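You operate a simulated robot arm through the tools that you are given. There is no shell and no other tool. Be economical: measure what you need, move in short steps, check, and stop when the job is done.

You run a simulated robot arm. Do the job below in one go: nothing can be reset, and whatever is moved stays where it is left.

JOB
Fetch the small blue ladle and stand it on top of the white yellow banded roll.

It is judged by the outcome, as a careful person would: the job done as asked, and still so three seconds after it is handed in. It fails if anything else is knocked over, pushed out of place, dropped, spilled or broken.

ROBOT AND FRAMES
A 6-joint arm with a two-finger parallel gripper, fixed in place. Base frame: the origin is at the foot of the arm, x ahead of it, y to its left, z up; the work surface is at about z = 0. Readings come in m, rad, newtons and seconds.
With the tool pointing down near the work surface it reaches from about 0.18 to 0.46 m from the base axis. Its first joint turns from -1.222 to 1.222 rad. Payload 1.9 kg.
The TCP is the grasp point between the finger pads, 0.023 m short of the fingertips. In the tool frame z runs along the fingers and y along their closing line. Largest opening 0.094 m; finger width 0.038, thickness 0.01; the body of the gripper, 0.054 by 0.096 m, starts 0.039 m behind the TCP.
Orientation is that of the tool frame in the base frame, as a unit quaternion [w, x, y, z]. With the fingers straight down and closing along the base's y, the tool's x points along the base's -x, its y along +y and its z along -z.

CONTROLS
- The arm moves only by the tool apply_moves. Its argument "deltas" is a list of rows, each an object (a shift or turn left out is 0, a gripper value left out holds the last) with "linear": the shift along the base's x, y, z in units of 20 mm (1.0 is 20 mm), a list of three; "turn": the turn, a rotation vector about the base's x, y, z in units of 4 degrees (1.0 is 4 degrees), a list of three; "claw": the closure, from 0 (fully open) to 1 (shut). In form: [{"linear": [x, y, z], "turn": [wx, wy, wz], "claw": claw}, ...]. A call has 1 to 10 rows; each row shifts and turns the commanded pose from where the row before left it. A call with a number of a shift or a turn outside -1 to 1 is refused whole. A row lasts 0.2 s, in which the tool goes at most 0.05 m and 0.15 rad; a call with a longer step from one row to the next is refused whole, and so is a gripper value outside its range. Where a pose cannot be reached the arm comes as near as it can. A force on the tool above 40 N (or 10 N above the force at the start of the call, whichever is more), or a blocked arm, ends the call early, and 0.2 s more pass. Each finger travels about 0.108 m/s and halts on what it meets, pressing with about 35 N; the grip force reading is that of the motor and also rises with nothing between the fingers. The clock runs only during rows and for 0.2 s after the last one: add rows that do not move to give the fingers time. It gives the time, the measured TCP pose, the force on the tool (base axes), the opening and the grip force at its end, in the units of the frame above (readings bear some noise), and new pictures: "views" is both (left out), scene, wrist or none.
- Cameras (640 x 400 px; columns grow to the right, rows downward): "scene" is fixed at [0.0623, 0.3115, 0.443]; the picture's right is [-0.74, -0.67, 0.00], its down [-0.26, 0.29, -0.92] and it looks along [0.62, -0.68, -0.39] (base axes); focal length 214 px, centre (320, 200). "wrist" rides on the gripper at [-0.039, 0, -0.044] in the tool frame; the picture's right is [0.00, -1.00, 0.00], its down [0.97, 0.00, -0.24] and it looks along [0.24, 0.00, 0.97] (tool axes); focal length 218 px, centre (320, 200). There is no depth. A picture from a camera that has moved, and an enlarged one, comes with that camera's place and axes in the base frame and with its lens.
- close_up(camera, box): a new picture of the part [left, top, right, bottom] of that camera's present view, enlarged. No time passes.
- hand_in(): hands the job in; it is judged then, once.

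Work in short steps. Places have to be worked out from the pictures, the camera data and where the tool is seen: move nearer, look again, correct. Check each grasp and each placing, and mend what went wrong. You have 90 turns and 170 pictures in all, those below and enlarged ones among them. Open the gripper and draw the arm clear of the work before you hand the job in, unless the task says otherwise; then end with one line.

The tools are called after ">>>" as a command line: name --argument value ..., lists and objects as JSON in quotes. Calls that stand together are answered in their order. apply_moves: Moves the arm, as the interface text tells. Its arguments: {"type":"object","properties":{"deltas":{"type":"array"},"views":{"type":"string","enum":["both","scene","wrist","none"]}},"required":["deltas"]} The other tools are called the same way: close_up (camera, box) takes an enlarged picture of a part of a camera's view; hand_in () hands the job in.

At the start:

```text
clock: 0.0
position: [0.2218, 0.0415, 0.4255]
tcp_rot: [0.002, 0.0, 1.0, 0.0]
ft_force: [0.3, 0.7, 0.2]
grip_width: 0.0941
grasp_force: 0.2
```

scene: 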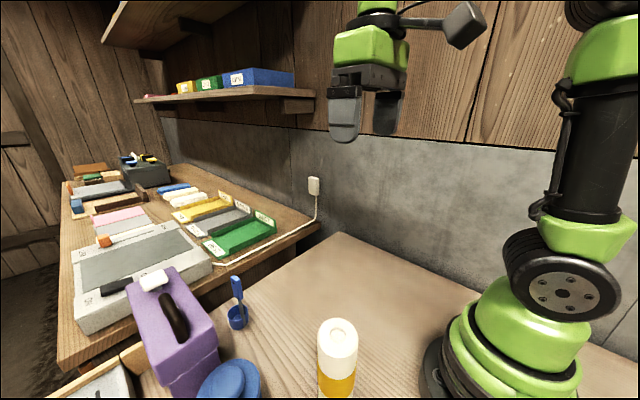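
wrist: 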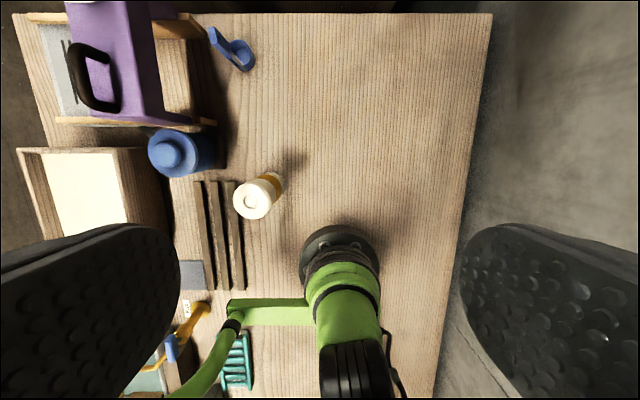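

I'll take a closer look at the ladle and the roll first.

>>> close_up --camera "scene" --box '[200, 250, 400, 400]'

>>> close_up --camera "wrist" --box '[140, 10, 320, 230]'

```text
2.67 times, centred on (300, 325) of scene
camera zoom: at [0.0623, 0.3115, 0.443], right [-0.74, -0.67, 0.0], down [-0.26, 0.29, -0.92], along [0.62, -0.68, -0.39], focal length 572 px, centre (373, -133)
```

zoom: 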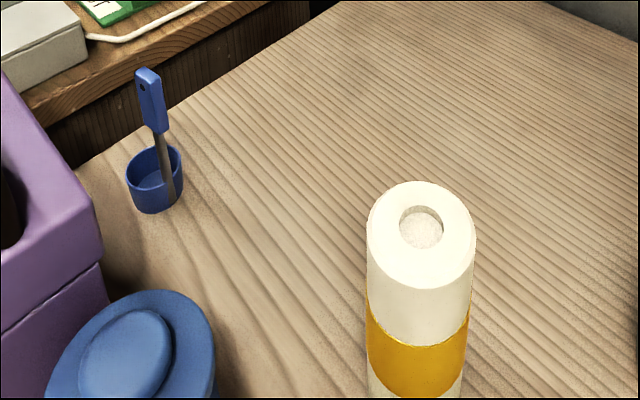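

```text
1.82 times, centred on (230, 120) of wrist
camera zoom: at [0.2606, 0.0407, 0.4712], right [0.0, -1.0, 0.0], down [-0.97, 0.0, 0.24], along [-0.24, 0.0, -0.97], focal length 397 px, centre (484, 346)
```

zoom: 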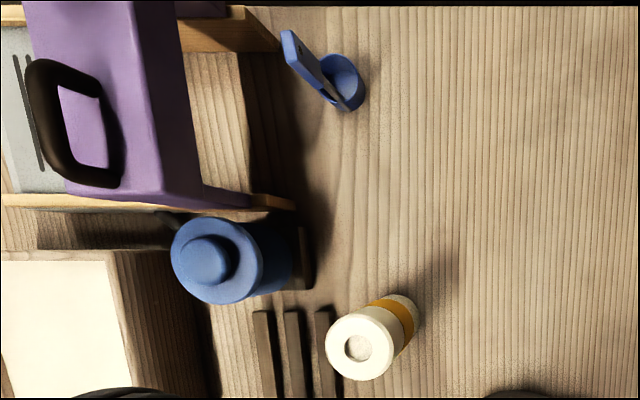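

Triangulated from the two pictures, the roll top is at about (0.181, 0.145, 0.151). The ladle cup is at about (0.426, 0.183), with its upright handle at about (0.408, 0.181) and its top at z≈0.138. I'm moving above the ladle, staying high, to refine this.

>>> apply_moves --deltas '[{"linear": [1, 1, -1]}, {"linear": [1, 1, -1]}, {"linear": [1, 1, -1]}, {"linear": [1, 1, -1]}, {"linear": [1, 1, -1]}, {"linear": [1, 1, -1]}, {"linear": [0.5, 0.8, -0.5]}, {}]'

```text
clock: 1.8
position: [0.3527, 0.1764, 0.2956]
tcp_rot: [0.002, 0.0, 1.0, 0.0]
ft_force: [0.2, 0.0, 0.0]
grip_width: 0.0939
grasp_force: 0.1
camera wrist: at [0.3909, 0.177, 0.341], right [0.0, -1.0, 0.0], down [-0.97, 0.0, 0.24], along [-0.24, 0.0, -0.97], focal length 218 px, centre (320, 200)
```

scene: 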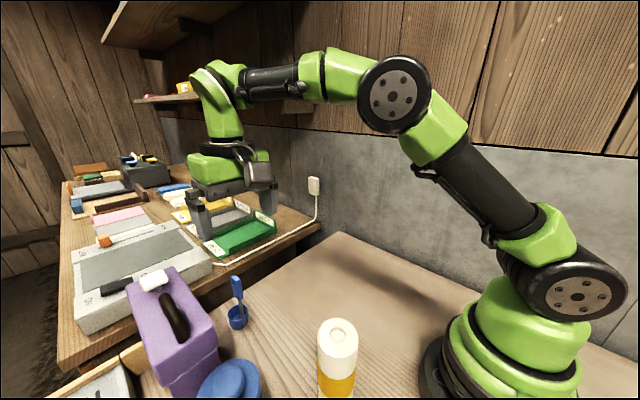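
wrist: 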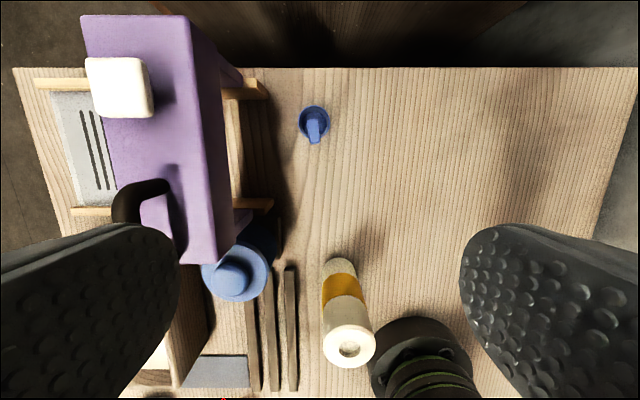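

>>> close_up --camera "wrist" --box '[280, 90, 344, 154]'

>>> close_up --camera "scene" --box '[215, 270, 265, 335]'

```text
6.25 times, centred on (312, 122) of wrist
camera zoom: at [0.3909, 0.177, 0.341], right [0.0, -1.0, 0.0], down [-0.97, 0.0, 0.24], along [-0.24, 0.0, -0.97], focal length 1364 px, centre (370, 688)
```

zoom: 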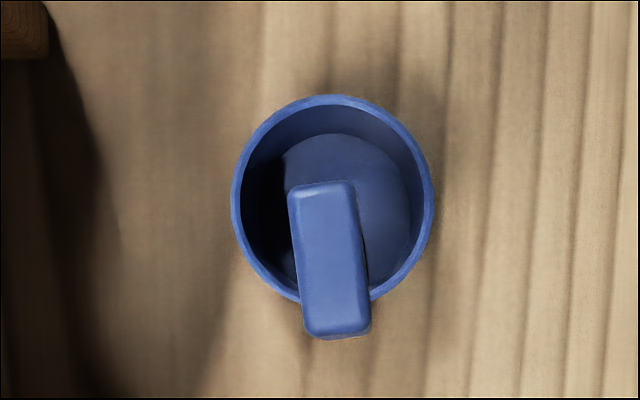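

```text
6.15 times, centred on (240, 302) of scene
camera zoom: at [0.0623, 0.3115, 0.443], right [-0.74, -0.67, 0.0], down [-0.26, 0.29, -0.92], along [0.62, -0.68, -0.39], focal length 1320 px, centre (812, -431)
```

zoom: 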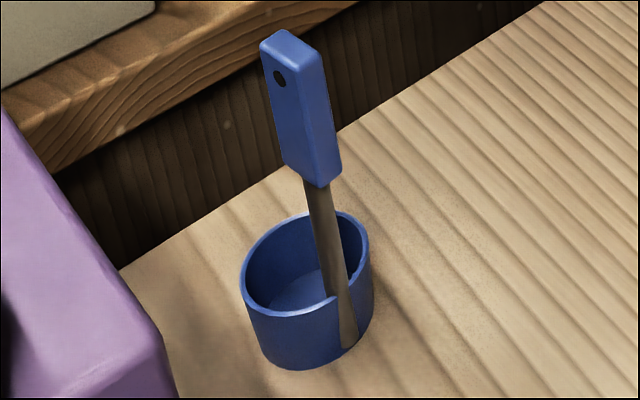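

The handle is thin (~10 mm) along y and ~21 mm wide along x, yawed about +8°. The present finger direction suits it with a small yaw, so I'll line up above it and check.

>>> apply_moves --deltas '[{"linear": [0.65, 0.07, -1], "turn": [0, 0, 0.5]}, {"linear": [0.65, 0.07, -1], "turn": [0, 0, 0.5]}, {"linear": [0.65, 0.07, -1], "turn": [0, 0, 0.5]}, {"linear": [0.65, 0.07, -1], "turn": [0, 0, 0.5]}, {"linear": [0, 0, -0.75]}, {}]'

```text
clock: 3.2
position: [0.4047, 0.1824, 0.1996]
tcp_rot: [0.002, -0.069, 0.998, 0.001]
ft_force: [0.5, -0.2, 0.5]
grip_width: 0.094
grasp_force: 0.1
camera wrist: at [0.4421, 0.1878, 0.2458], right [0.14, -0.99, 0.0], down [-0.96, -0.14, 0.24], along [-0.24, -0.03, -0.97], focal length 218 px, centre (320, 200)
```

scene: 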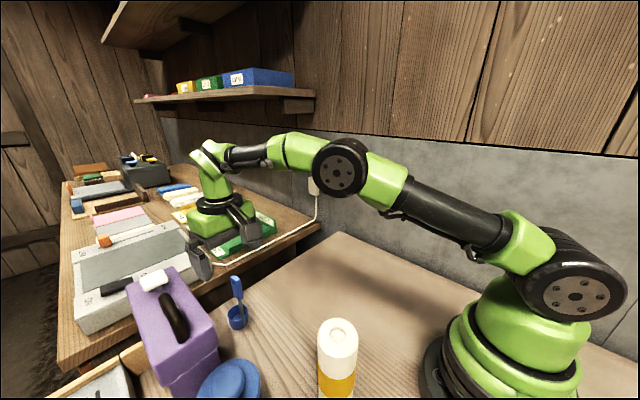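
wrist: 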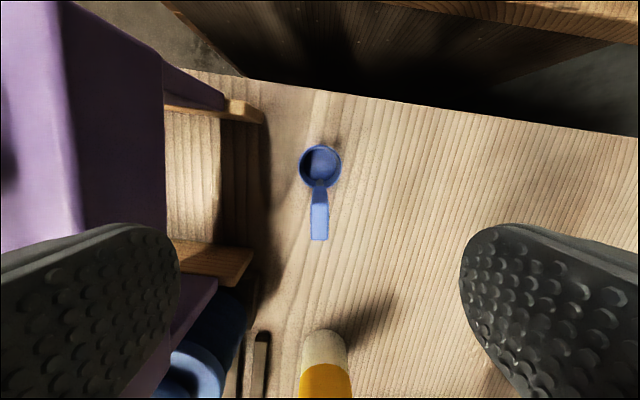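

The handle is centred between the fingers. The toolbox is near the left finger, so I'll narrow the opening before descending, then check clearance.

>>> apply_moves --deltas '[{"claw": 0.6}, {"claw": 0.6}, {"claw": 0.6}, {"linear": [0, 0, -1]}, {}]'

>>> close_up --camera "scene" --box '[120, 180, 290, 345]'

```text
clock: 4.4
position: [0.4057, 0.1827, 0.1799]
tcp_rot: [0.001, -0.068, 0.998, 0.001]
ft_force: [-0.5, 0.5, -0.2]
grip_width: 0.0376
grasp_force: 0.0
camera wrist: at [0.4423, 0.1876, 0.2258], right [0.14, -0.99, 0.0], down [-0.96, -0.13, 0.24], along [-0.24, -0.03, -0.97], focal length 218 px, centre (320, 200)
```

scene: 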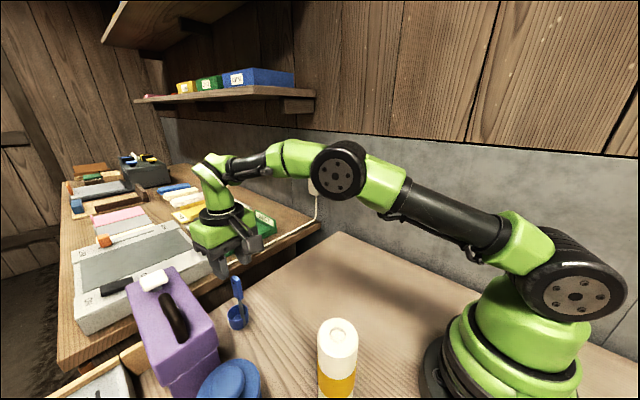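
wrist: 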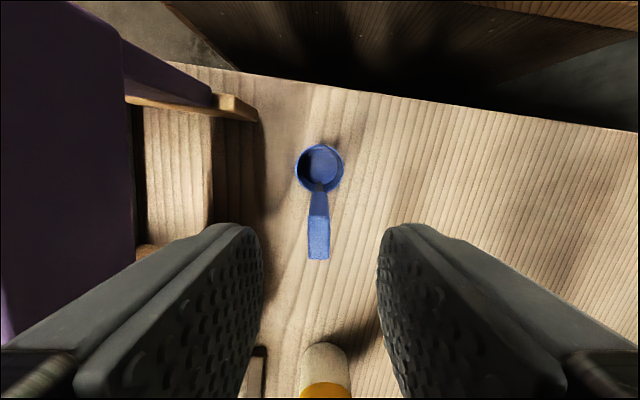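

```text
2.42 times, centred on (205, 262) of scene
camera zoom: at [0.0623, 0.3115, 0.443], right [-0.74, -0.67, 0.0], down [-0.26, 0.29, -0.92], along [0.62, -0.68, -0.39], focal length 520 px, centre (599, 48)
```

zoom: 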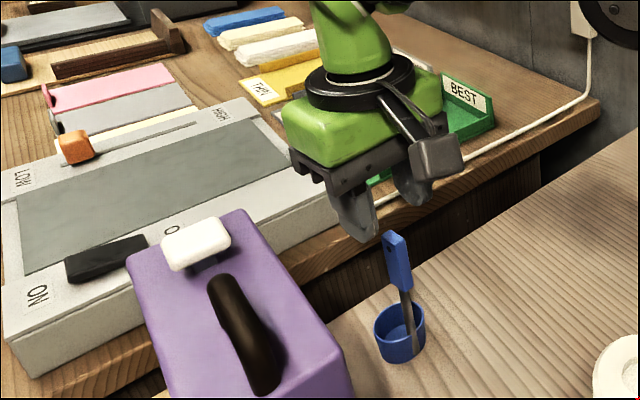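

There are about 2 cm between the gripper body and the toolbox edge, and the handle is still centred. I'll descend to z≈0.12.

>>> apply_moves --deltas '[{"linear": [-0.05, 0, -0.75]}, {"linear": [0, 0, -0.75]}, {"linear": [0, 0, -0.75]}, {"linear": [0, 0, -0.7]}, {}]'

>>> close_up --camera "scene" --box '[160, 220, 290, 345]'

```text
clock: 5.6
position: [0.4028, 0.1828, 0.1211]
tcp_rot: [0.002, -0.07, 0.998, 0.001]
ft_force: [0.5, 0.1, -1.2]
grip_width: 0.0377
grasp_force: 0.1
camera wrist: at [0.4407, 0.1879, 0.1661], right [0.14, -0.99, 0.0], down [-0.96, -0.13, 0.24], along [-0.24, -0.03, -0.97], focal length 218 px, centre (320, 200)
```

scene: 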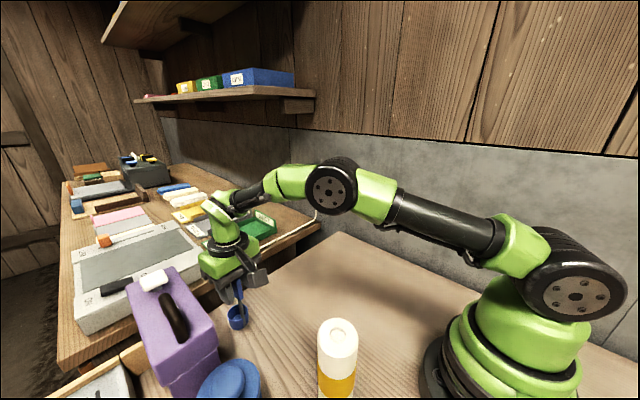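
wrist: 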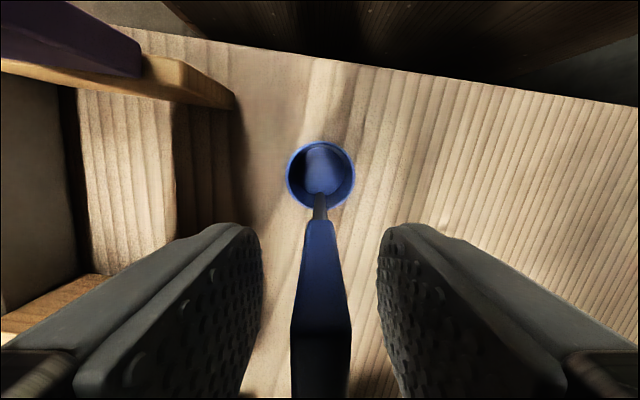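

```text
3.20 times, centred on (225, 282) of scene
camera zoom: at [0.0623, 0.3115, 0.443], right [-0.74, -0.67, 0.0], down [-0.26, 0.29, -0.92], along [0.62, -0.68, -0.39], focal length 686 px, centre (624, -64)
```

zoom: 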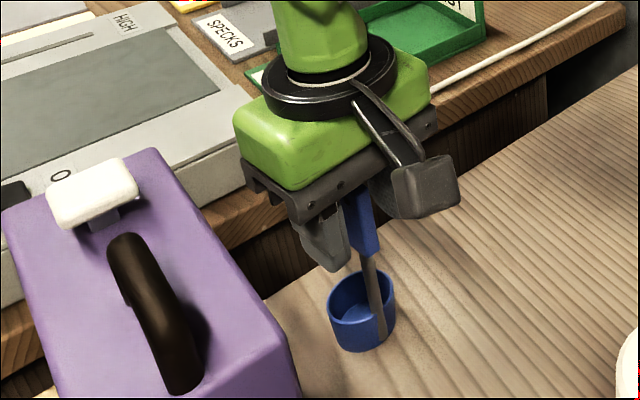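

The handle is between the pads and nothing is touching. I'm closing now.

>>> apply_moves --deltas '[{"claw": 0.8}, {"claw": 1}, {"claw": 1}, {"claw": 1}]'

```text
clock: 6.6
position: [0.4031, 0.1822, 0.1209]
tcp_rot: [0.002, -0.069, 0.998, -0.001]
ft_force: [-0.2, 0.4, -0.3]
grip_width: 0.0095
grasp_force: 35.4
camera wrist: at [0.4407, 0.1879, 0.1663], right [0.14, -0.99, 0.0], down [-0.96, -0.13, 0.24], along [-0.24, -0.03, -0.97], focal length 218 px, centre (320, 200)
```

scene: 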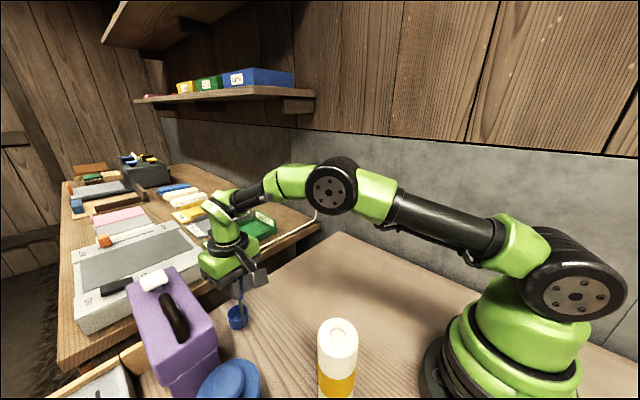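
wrist: 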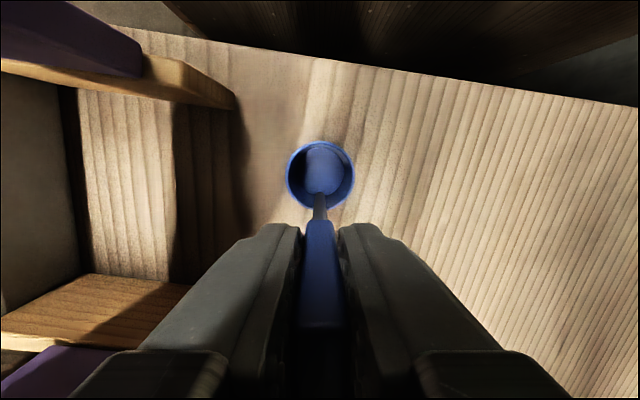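

The handle is held: opening 9.5 mm, 35 N. I'll lift it straight up.

>>> apply_moves --deltas '[{"linear": [0, 0, 0.5]}, {"linear": [0, 0, 1]}, {"linear": [0, 0, 1]}, {"linear": [0, 0, 1]}, {"linear": [0, 0, 1]}, {"linear": [0, 0, 1]}, {"linear": [0, 0, 1]}, {"linear": [0, 0, 1]}, {"linear": [0, 0, 1]}, {"linear": [0, 0, 1]}]'

```text
clock: 8.8
position: [0.3832, 0.1874, 0.2917]
tcp_rot: [0.001, -0.07, 0.998, 0.0]
ft_force: [0.4, 0.5, -2.0]
grip_width: 0.0091
grasp_force: 35.1
out of reach, approached as far as the arm can: row 8, 9, 10
camera wrist: at [0.4207, 0.1925, 0.3367], right [0.14, -0.99, 0.0], down [-0.96, -0.13, 0.24], along [-0.23, -0.03, -0.97], focal length 218 px, centre (320, 200)
```

scene: 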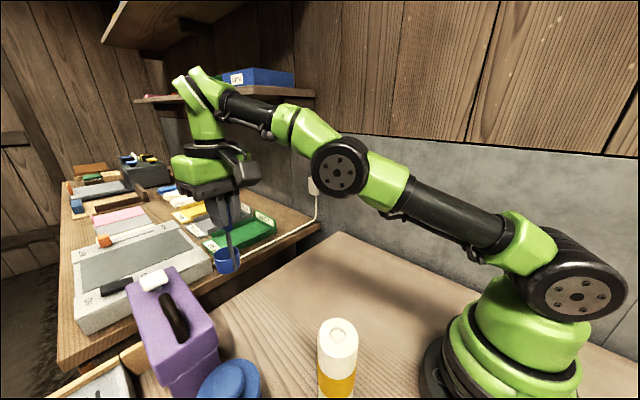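
wrist: 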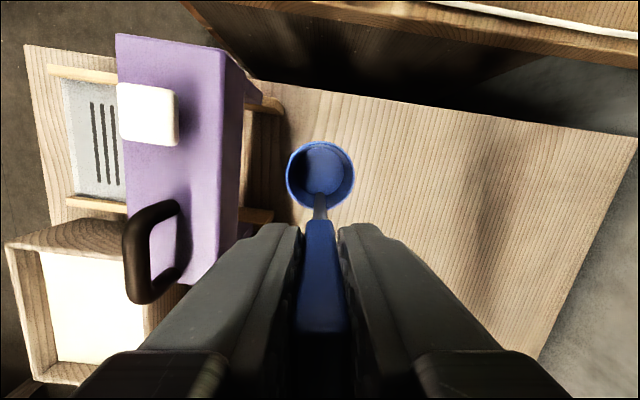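

Lifted, with the arm near its reach limit. I'll draw it in toward the roll along -x and read the pose.

>>> apply_moves --deltas '[{"linear": [-1, -0.1, 0]}, {"linear": [-1, -0.1, 0]}, {"linear": [-1, -0.1, 0]}, {"linear": [-1, -0.1, 0]}, {"linear": [-1, -0.1, 0]}, {"linear": [-1, -0.1, 0.3]}, {"linear": [-1, 0, 0.3]}, {}]'

```text
clock: 10.6
position: [0.2427, 0.1744, 0.304]
tcp_rot: [0.002, -0.069, 0.998, 0.001]
ft_force: [0.5, -0.8, -0.8]
grip_width: 0.0096
grasp_force: 34.7
camera wrist: at [0.2806, 0.1806, 0.3488], right [0.14, -0.99, 0.0], down [-0.96, -0.13, 0.24], along [-0.24, -0.03, -0.97], focal length 218 px, centre (320, 200)
```

scene: 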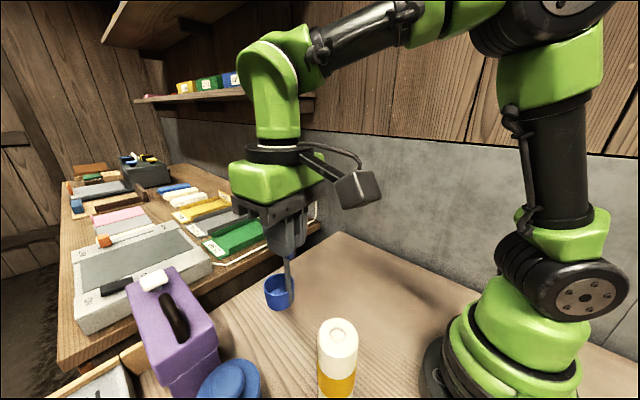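
wrist: 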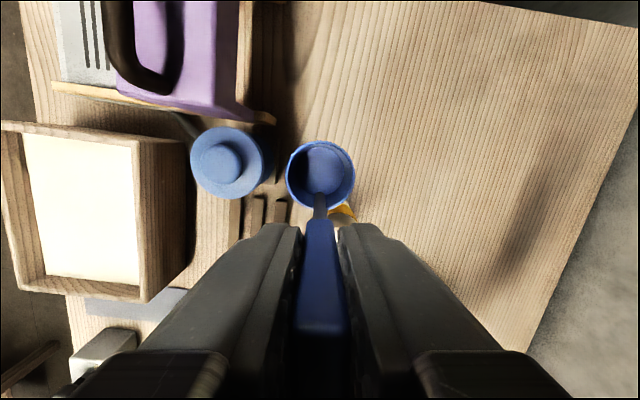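

The cup bottom is about 3 cm above roll-top height. The roll is reconfirmed at (0.181, 0.1455), so I'm moving the TCP to (0.162, 0.142).

>>> apply_moves --deltas '[{"linear": [-0.8, -0.3, 0]}, {"linear": [-0.8, -0.3, 0]}, {"linear": [-0.8, -0.3, 0]}, {"linear": [-0.8, -0.4, 0]}, {"linear": [-0.8, -0.3, 0]}, {}]'

>>> close_up --camera "scene" --box '[260, 230, 420, 400]'

```text
clock: 12.0
position: [0.1611, 0.142, 0.3046]
tcp_rot: [0.002, -0.07, 0.998, 0.0]
ft_force: [0.0, 0.6, -0.9]
grip_width: 0.0096
grasp_force: 34.9
camera wrist: at [0.2, 0.148, 0.3488], right [0.14, -0.99, 0.0], down [-0.96, -0.13, 0.24], along [-0.24, -0.03, -0.97], focal length 218 px, centre (320, 200)
```

scene: 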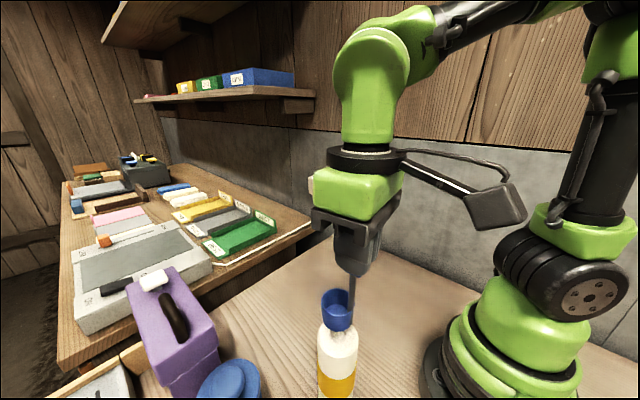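
wrist: 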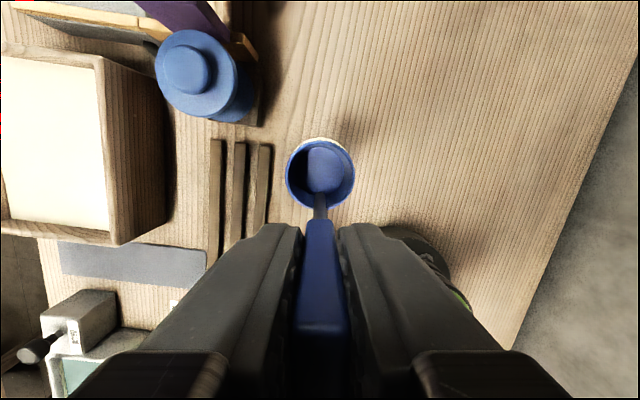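

```text
2.35 times, centred on (340, 315) of scene
camera zoom: at [0.0623, 0.3115, 0.443], right [-0.74, -0.67, 0.0], down [-0.26, 0.29, -0.92], along [0.62, -0.68, -0.39], focal length 505 px, centre (273, -71)
```

zoom: 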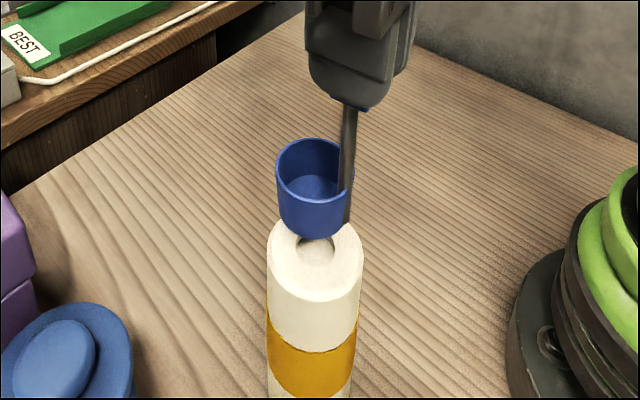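

>>> close_up --camera "wrist" --box '[270, 120, 370, 220]'

```text
4.00 times, centred on (320, 170) of wrist
camera zoom: at [0.2, 0.148, 0.3488], right [0.14, -0.99, 0.0], down [-0.96, -0.13, 0.24], along [-0.24, -0.03, -0.97], focal length 873 px, centre (320, 320)
```

zoom: 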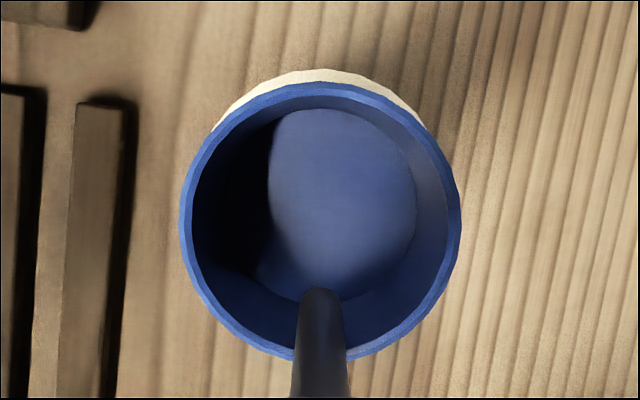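

The cup is centred over the roll. I'll lower it 26 mm and check before contact.

>>> apply_moves --deltas '[{"linear": [0, 0, -0.5]}, {"linear": [0, 0, -0.5]}, {"linear": [0, 0, -0.3]}, {}]' --views "none"

>>> close_up --camera "scene" --box '[280, 260, 400, 400]'

```text
clock: 13.0
position: [0.1628, 0.1426, 0.2768]
tcp_rot: [0.001, -0.07, 0.998, 0.0]
ft_force: [0.0, -0.2, 0.0]
grip_width: 0.0095
grasp_force: 34.8
```

```text
2.86 times, centred on (340, 330) of scene
camera zoom: at [0.0623, 0.3115, 0.443], right [-0.74, -0.67, 0.0], down [-0.26, 0.29, -0.92], along [0.62, -0.68, -0.39], focal length 613 px, centre (263, -171)
```

zoom: 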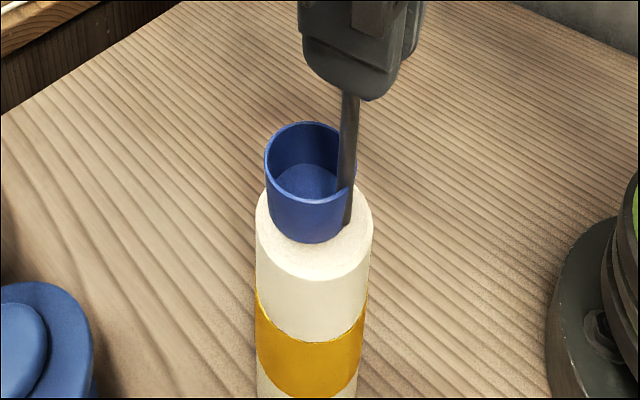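

About 5 mm are left to the roll top. I'll lower in 1 mm steps and watch the force.

>>> apply_moves --deltas '[{"linear": [0, 0, -0.05]}, {"linear": [0, 0, -0.05]}, {"linear": [0, 0, -0.05]}, {}]' --views "none"

>>> close_up --camera "scene" --box '[300, 290, 380, 370]'

```text
clock: 14.0
position: [0.1627, 0.1431, 0.2742]
tcp_rot: [0.0, -0.07, 0.998, 0.0]
ft_force: [0.1, 0.5, -1.2]
grip_width: 0.0094
grasp_force: 35.4
```

```text
5.00 times, centred on (340, 330) of scene
camera zoom: at [0.0623, 0.3115, 0.443], right [-0.74, -0.67, 0.0], down [-0.26, 0.29, -0.92], along [0.62, -0.68, -0.39], focal length 1072 px, centre (220, -450)
```

zoom: 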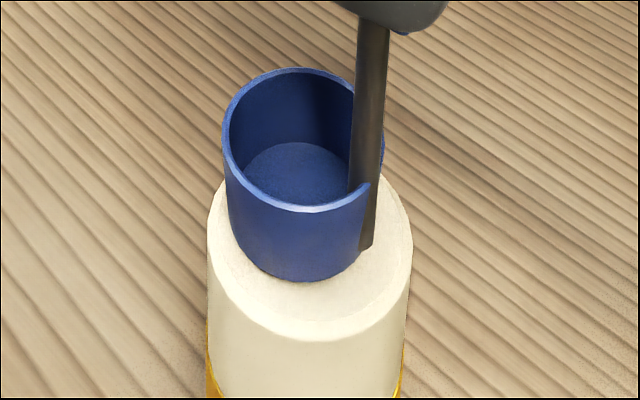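

The cup is ~2 mm to the picture's left of the roll's axis. I'll correct that and keep lowering in 1 mm steps.

>>> apply_moves --deltas '[{"linear": [-0.09, -0.08, 0]}, {}, {"linear": [0, 0, -0.05]}, {"linear": [0, 0, -0.05]}, {}]' --views "none"

>>> close_up --camera "scene" --box '[300, 290, 380, 370]'

```text
clock: 15.2
position: [0.1614, 0.1415, 0.273]
tcp_rot: [0.0, -0.07, 0.998, 0.001]
ft_force: [-0.3, 0.2, -1.1]
grip_width: 0.0094
grasp_force: 35.3
```

```text
5.00 times, centred on (340, 330) of scene
camera zoom: at [0.0623, 0.3115, 0.443], right [-0.74, -0.67, 0.0], down [-0.26, 0.29, -0.92], along [0.62, -0.68, -0.39], focal length 1072 px, centre (220, -450)
```

zoom: 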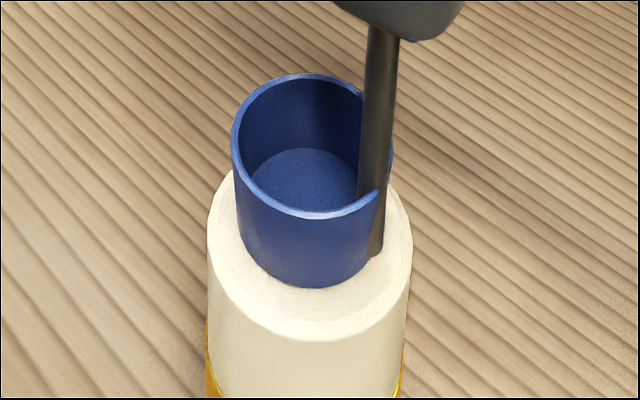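

Centred now, with no clear contact force yet. I'll lower a little more.

>>> apply_moves --deltas '[{"linear": [0, 0, -0.05]}, {"linear": [0, 0, -0.05]}, {}]' --views "none"

>>> close_up --camera "scene" --box '[300, 290, 380, 370]'

```text
clock: 16.0
position: [0.1611, 0.1416, 0.2703]
tcp_rot: [0.002, -0.07, 0.998, 0.0]
ft_force: [0.4, 0.1, 3.7]
grip_width: 0.0093
grasp_force: 34.7
```

```text
5.00 times, centred on (340, 330) of scene
camera zoom: at [0.0623, 0.3115, 0.443], right [-0.74, -0.67, 0.0], down [-0.26, 0.29, -0.92], along [0.62, -0.68, -0.39], focal length 1072 px, centre (220, -450)
```

zoom: 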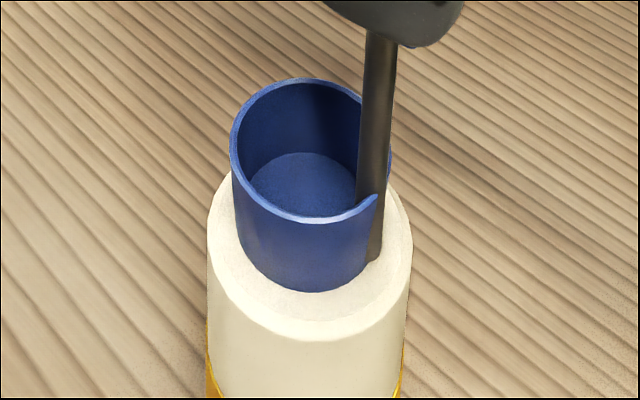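

Contact: +3.7 N and the cup is seated. I'll release gently.

>>> apply_moves --deltas '[{"claw": 0.88}, {"claw": 0.84}, {"claw": 0.75}, {"claw": 0.6}, {"claw": 0.5}, {}]'

>>> close_up --camera "scene" --box '[300, 250, 400, 370]'

```text
clock: 17.4
position: [0.1609, 0.142, 0.2717]
tcp_rot: [0.002, -0.069, 0.998, 0.0]
ft_force: [0.1, 0.4, 0.4]
grip_width: 0.0474
grasp_force: 0.1
camera wrist: at [0.1988, 0.1471, 0.3159], right [0.14, -0.99, 0.0], down [-0.96, -0.13, 0.24], along [-0.24, -0.03, -0.97], focal length 218 px, centre (320, 200)
```

scene: 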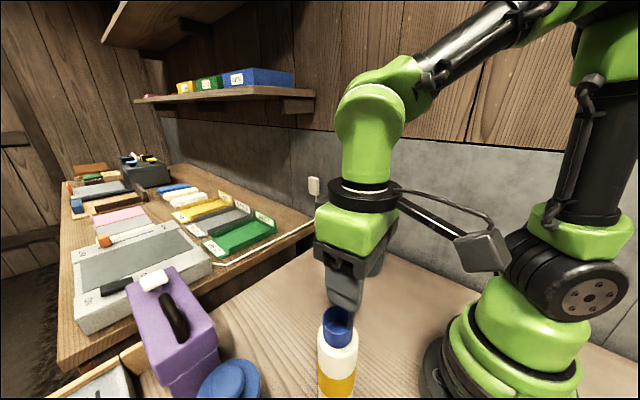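
wrist: 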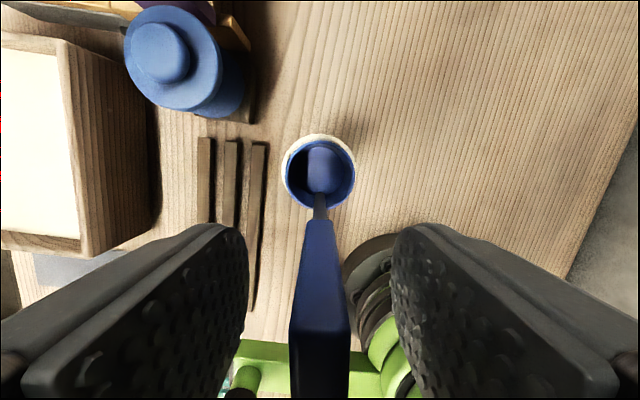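

```text
3.33 times, centred on (350, 310) of scene
camera zoom: at [0.0623, 0.3115, 0.443], right [-0.74, -0.67, 0.0], down [-0.26, 0.29, -0.92], along [0.62, -0.68, -0.39], focal length 715 px, centre (220, -167)
```

zoom: 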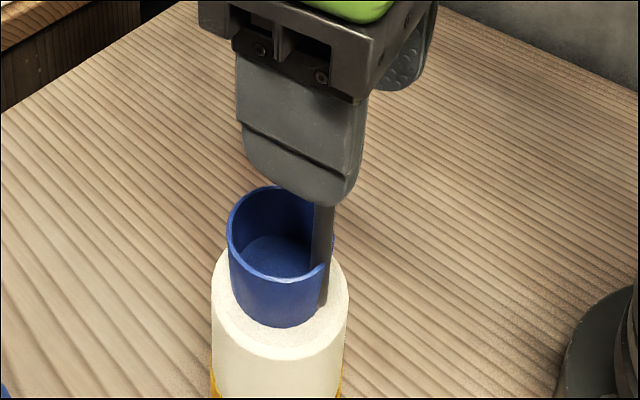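

The ladle stands free between the open fingers. I'll raise the gripper straight up.

>>> apply_moves --deltas '[{"linear": [0, 0, 0.5]}, {"linear": [0, 0, 0.75]}, {"linear": [0, 0, 1]}, {"linear": [0, 0, 1]}, {"linear": [0, 0, 1]}, {"linear": [0, 0, 0.5]}, {}]'

```text
clock: 19.0
position: [0.161, 0.1418, 0.365]
tcp_rot: [0.002, -0.07, 0.998, 0.0]
ft_force: [0.0, 0.1, 0.4]
grip_width: 0.0469
grasp_force: 0.0
camera wrist: at [0.1991, 0.1467, 0.4111], right [0.14, -0.99, 0.0], down [-0.96, -0.14, 0.24], along [-0.23, -0.03, -0.97], focal length 218 px, centre (320, 200)
```

scene: 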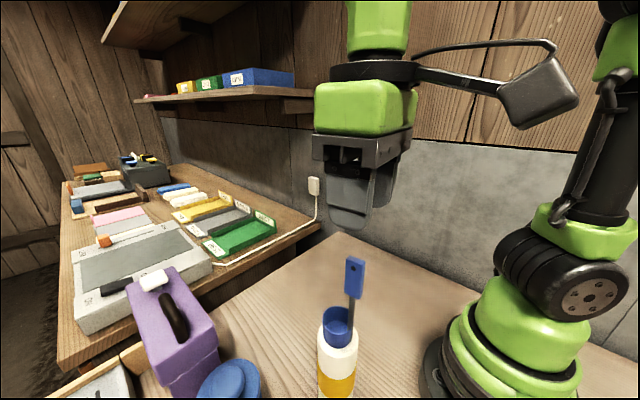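
wrist: 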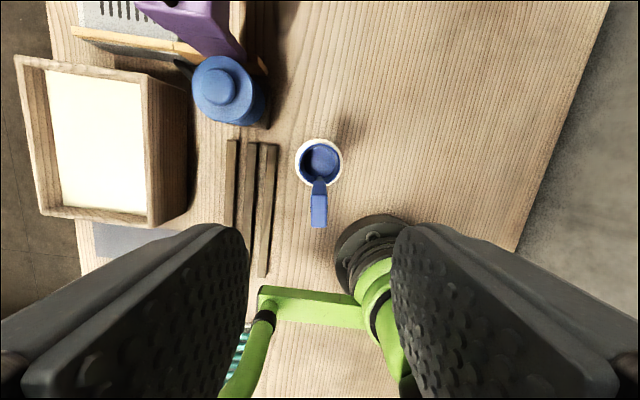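

The fingers are above the handle and the ladle stands upright, centred on the roll. I'll draw the arm a little farther off and open the gripper.

>>> apply_moves --deltas '[{"linear": [0.3, -0.5, 1], "claw": 0.3}, {"linear": [0.6, -0.8, 0.8], "claw": 0}, {"linear": [0.8, -1, 0.2]}, {"linear": [0.8, -1, 0]}, {"linear": [0.5, -1, 0]}, {"linear": [0, -1, 0]}, {}, {}]'

>>> close_up --camera "scene" --box '[280, 230, 420, 400]'

```text
clock: 20.8
position: [0.2204, 0.0349, 0.4063]
tcp_rot: [0.002, -0.07, 0.998, 0.0]
ft_force: [0.2, 0.1, -0.6]
grip_width: 0.094
grasp_force: 0.1
camera wrist: at [0.2588, 0.041, 0.4511], right [0.14, -0.99, 0.0], down [-0.96, -0.14, 0.24], along [-0.24, -0.03, -0.97], focal length 218 px, centre (320, 200)
```

scene: 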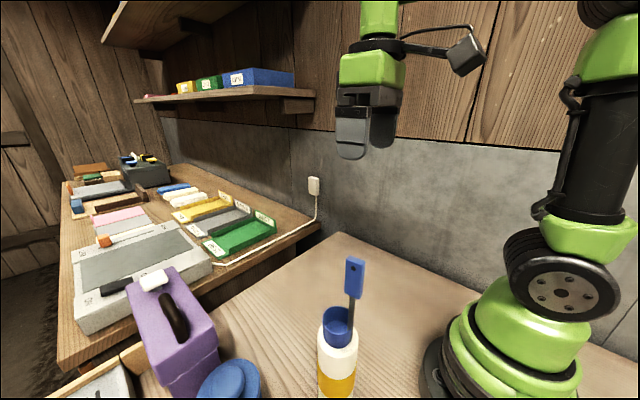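
wrist: 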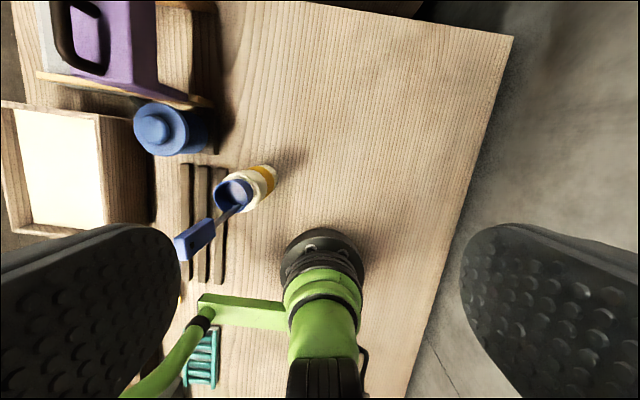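

```text
2.35 times, centred on (350, 315) of scene
camera zoom: at [0.0623, 0.3115, 0.443], right [-0.74, -0.67, 0.0], down [-0.26, 0.29, -0.92], along [0.62, -0.68, -0.39], focal length 505 px, centre (249, -71)
```

zoom: 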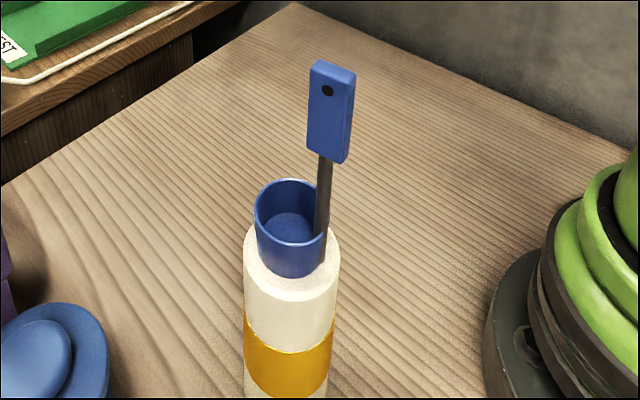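

The ladle stands stably on the roll, the gripper is open and the arm is clear, so I'm handing it in.

>>> hand_in

```text
The job is handed in.
```

The small blue ladle is standing upright on top of the white, yellow-banded roll; I saw nothing else moved, and the arm is open and clear.
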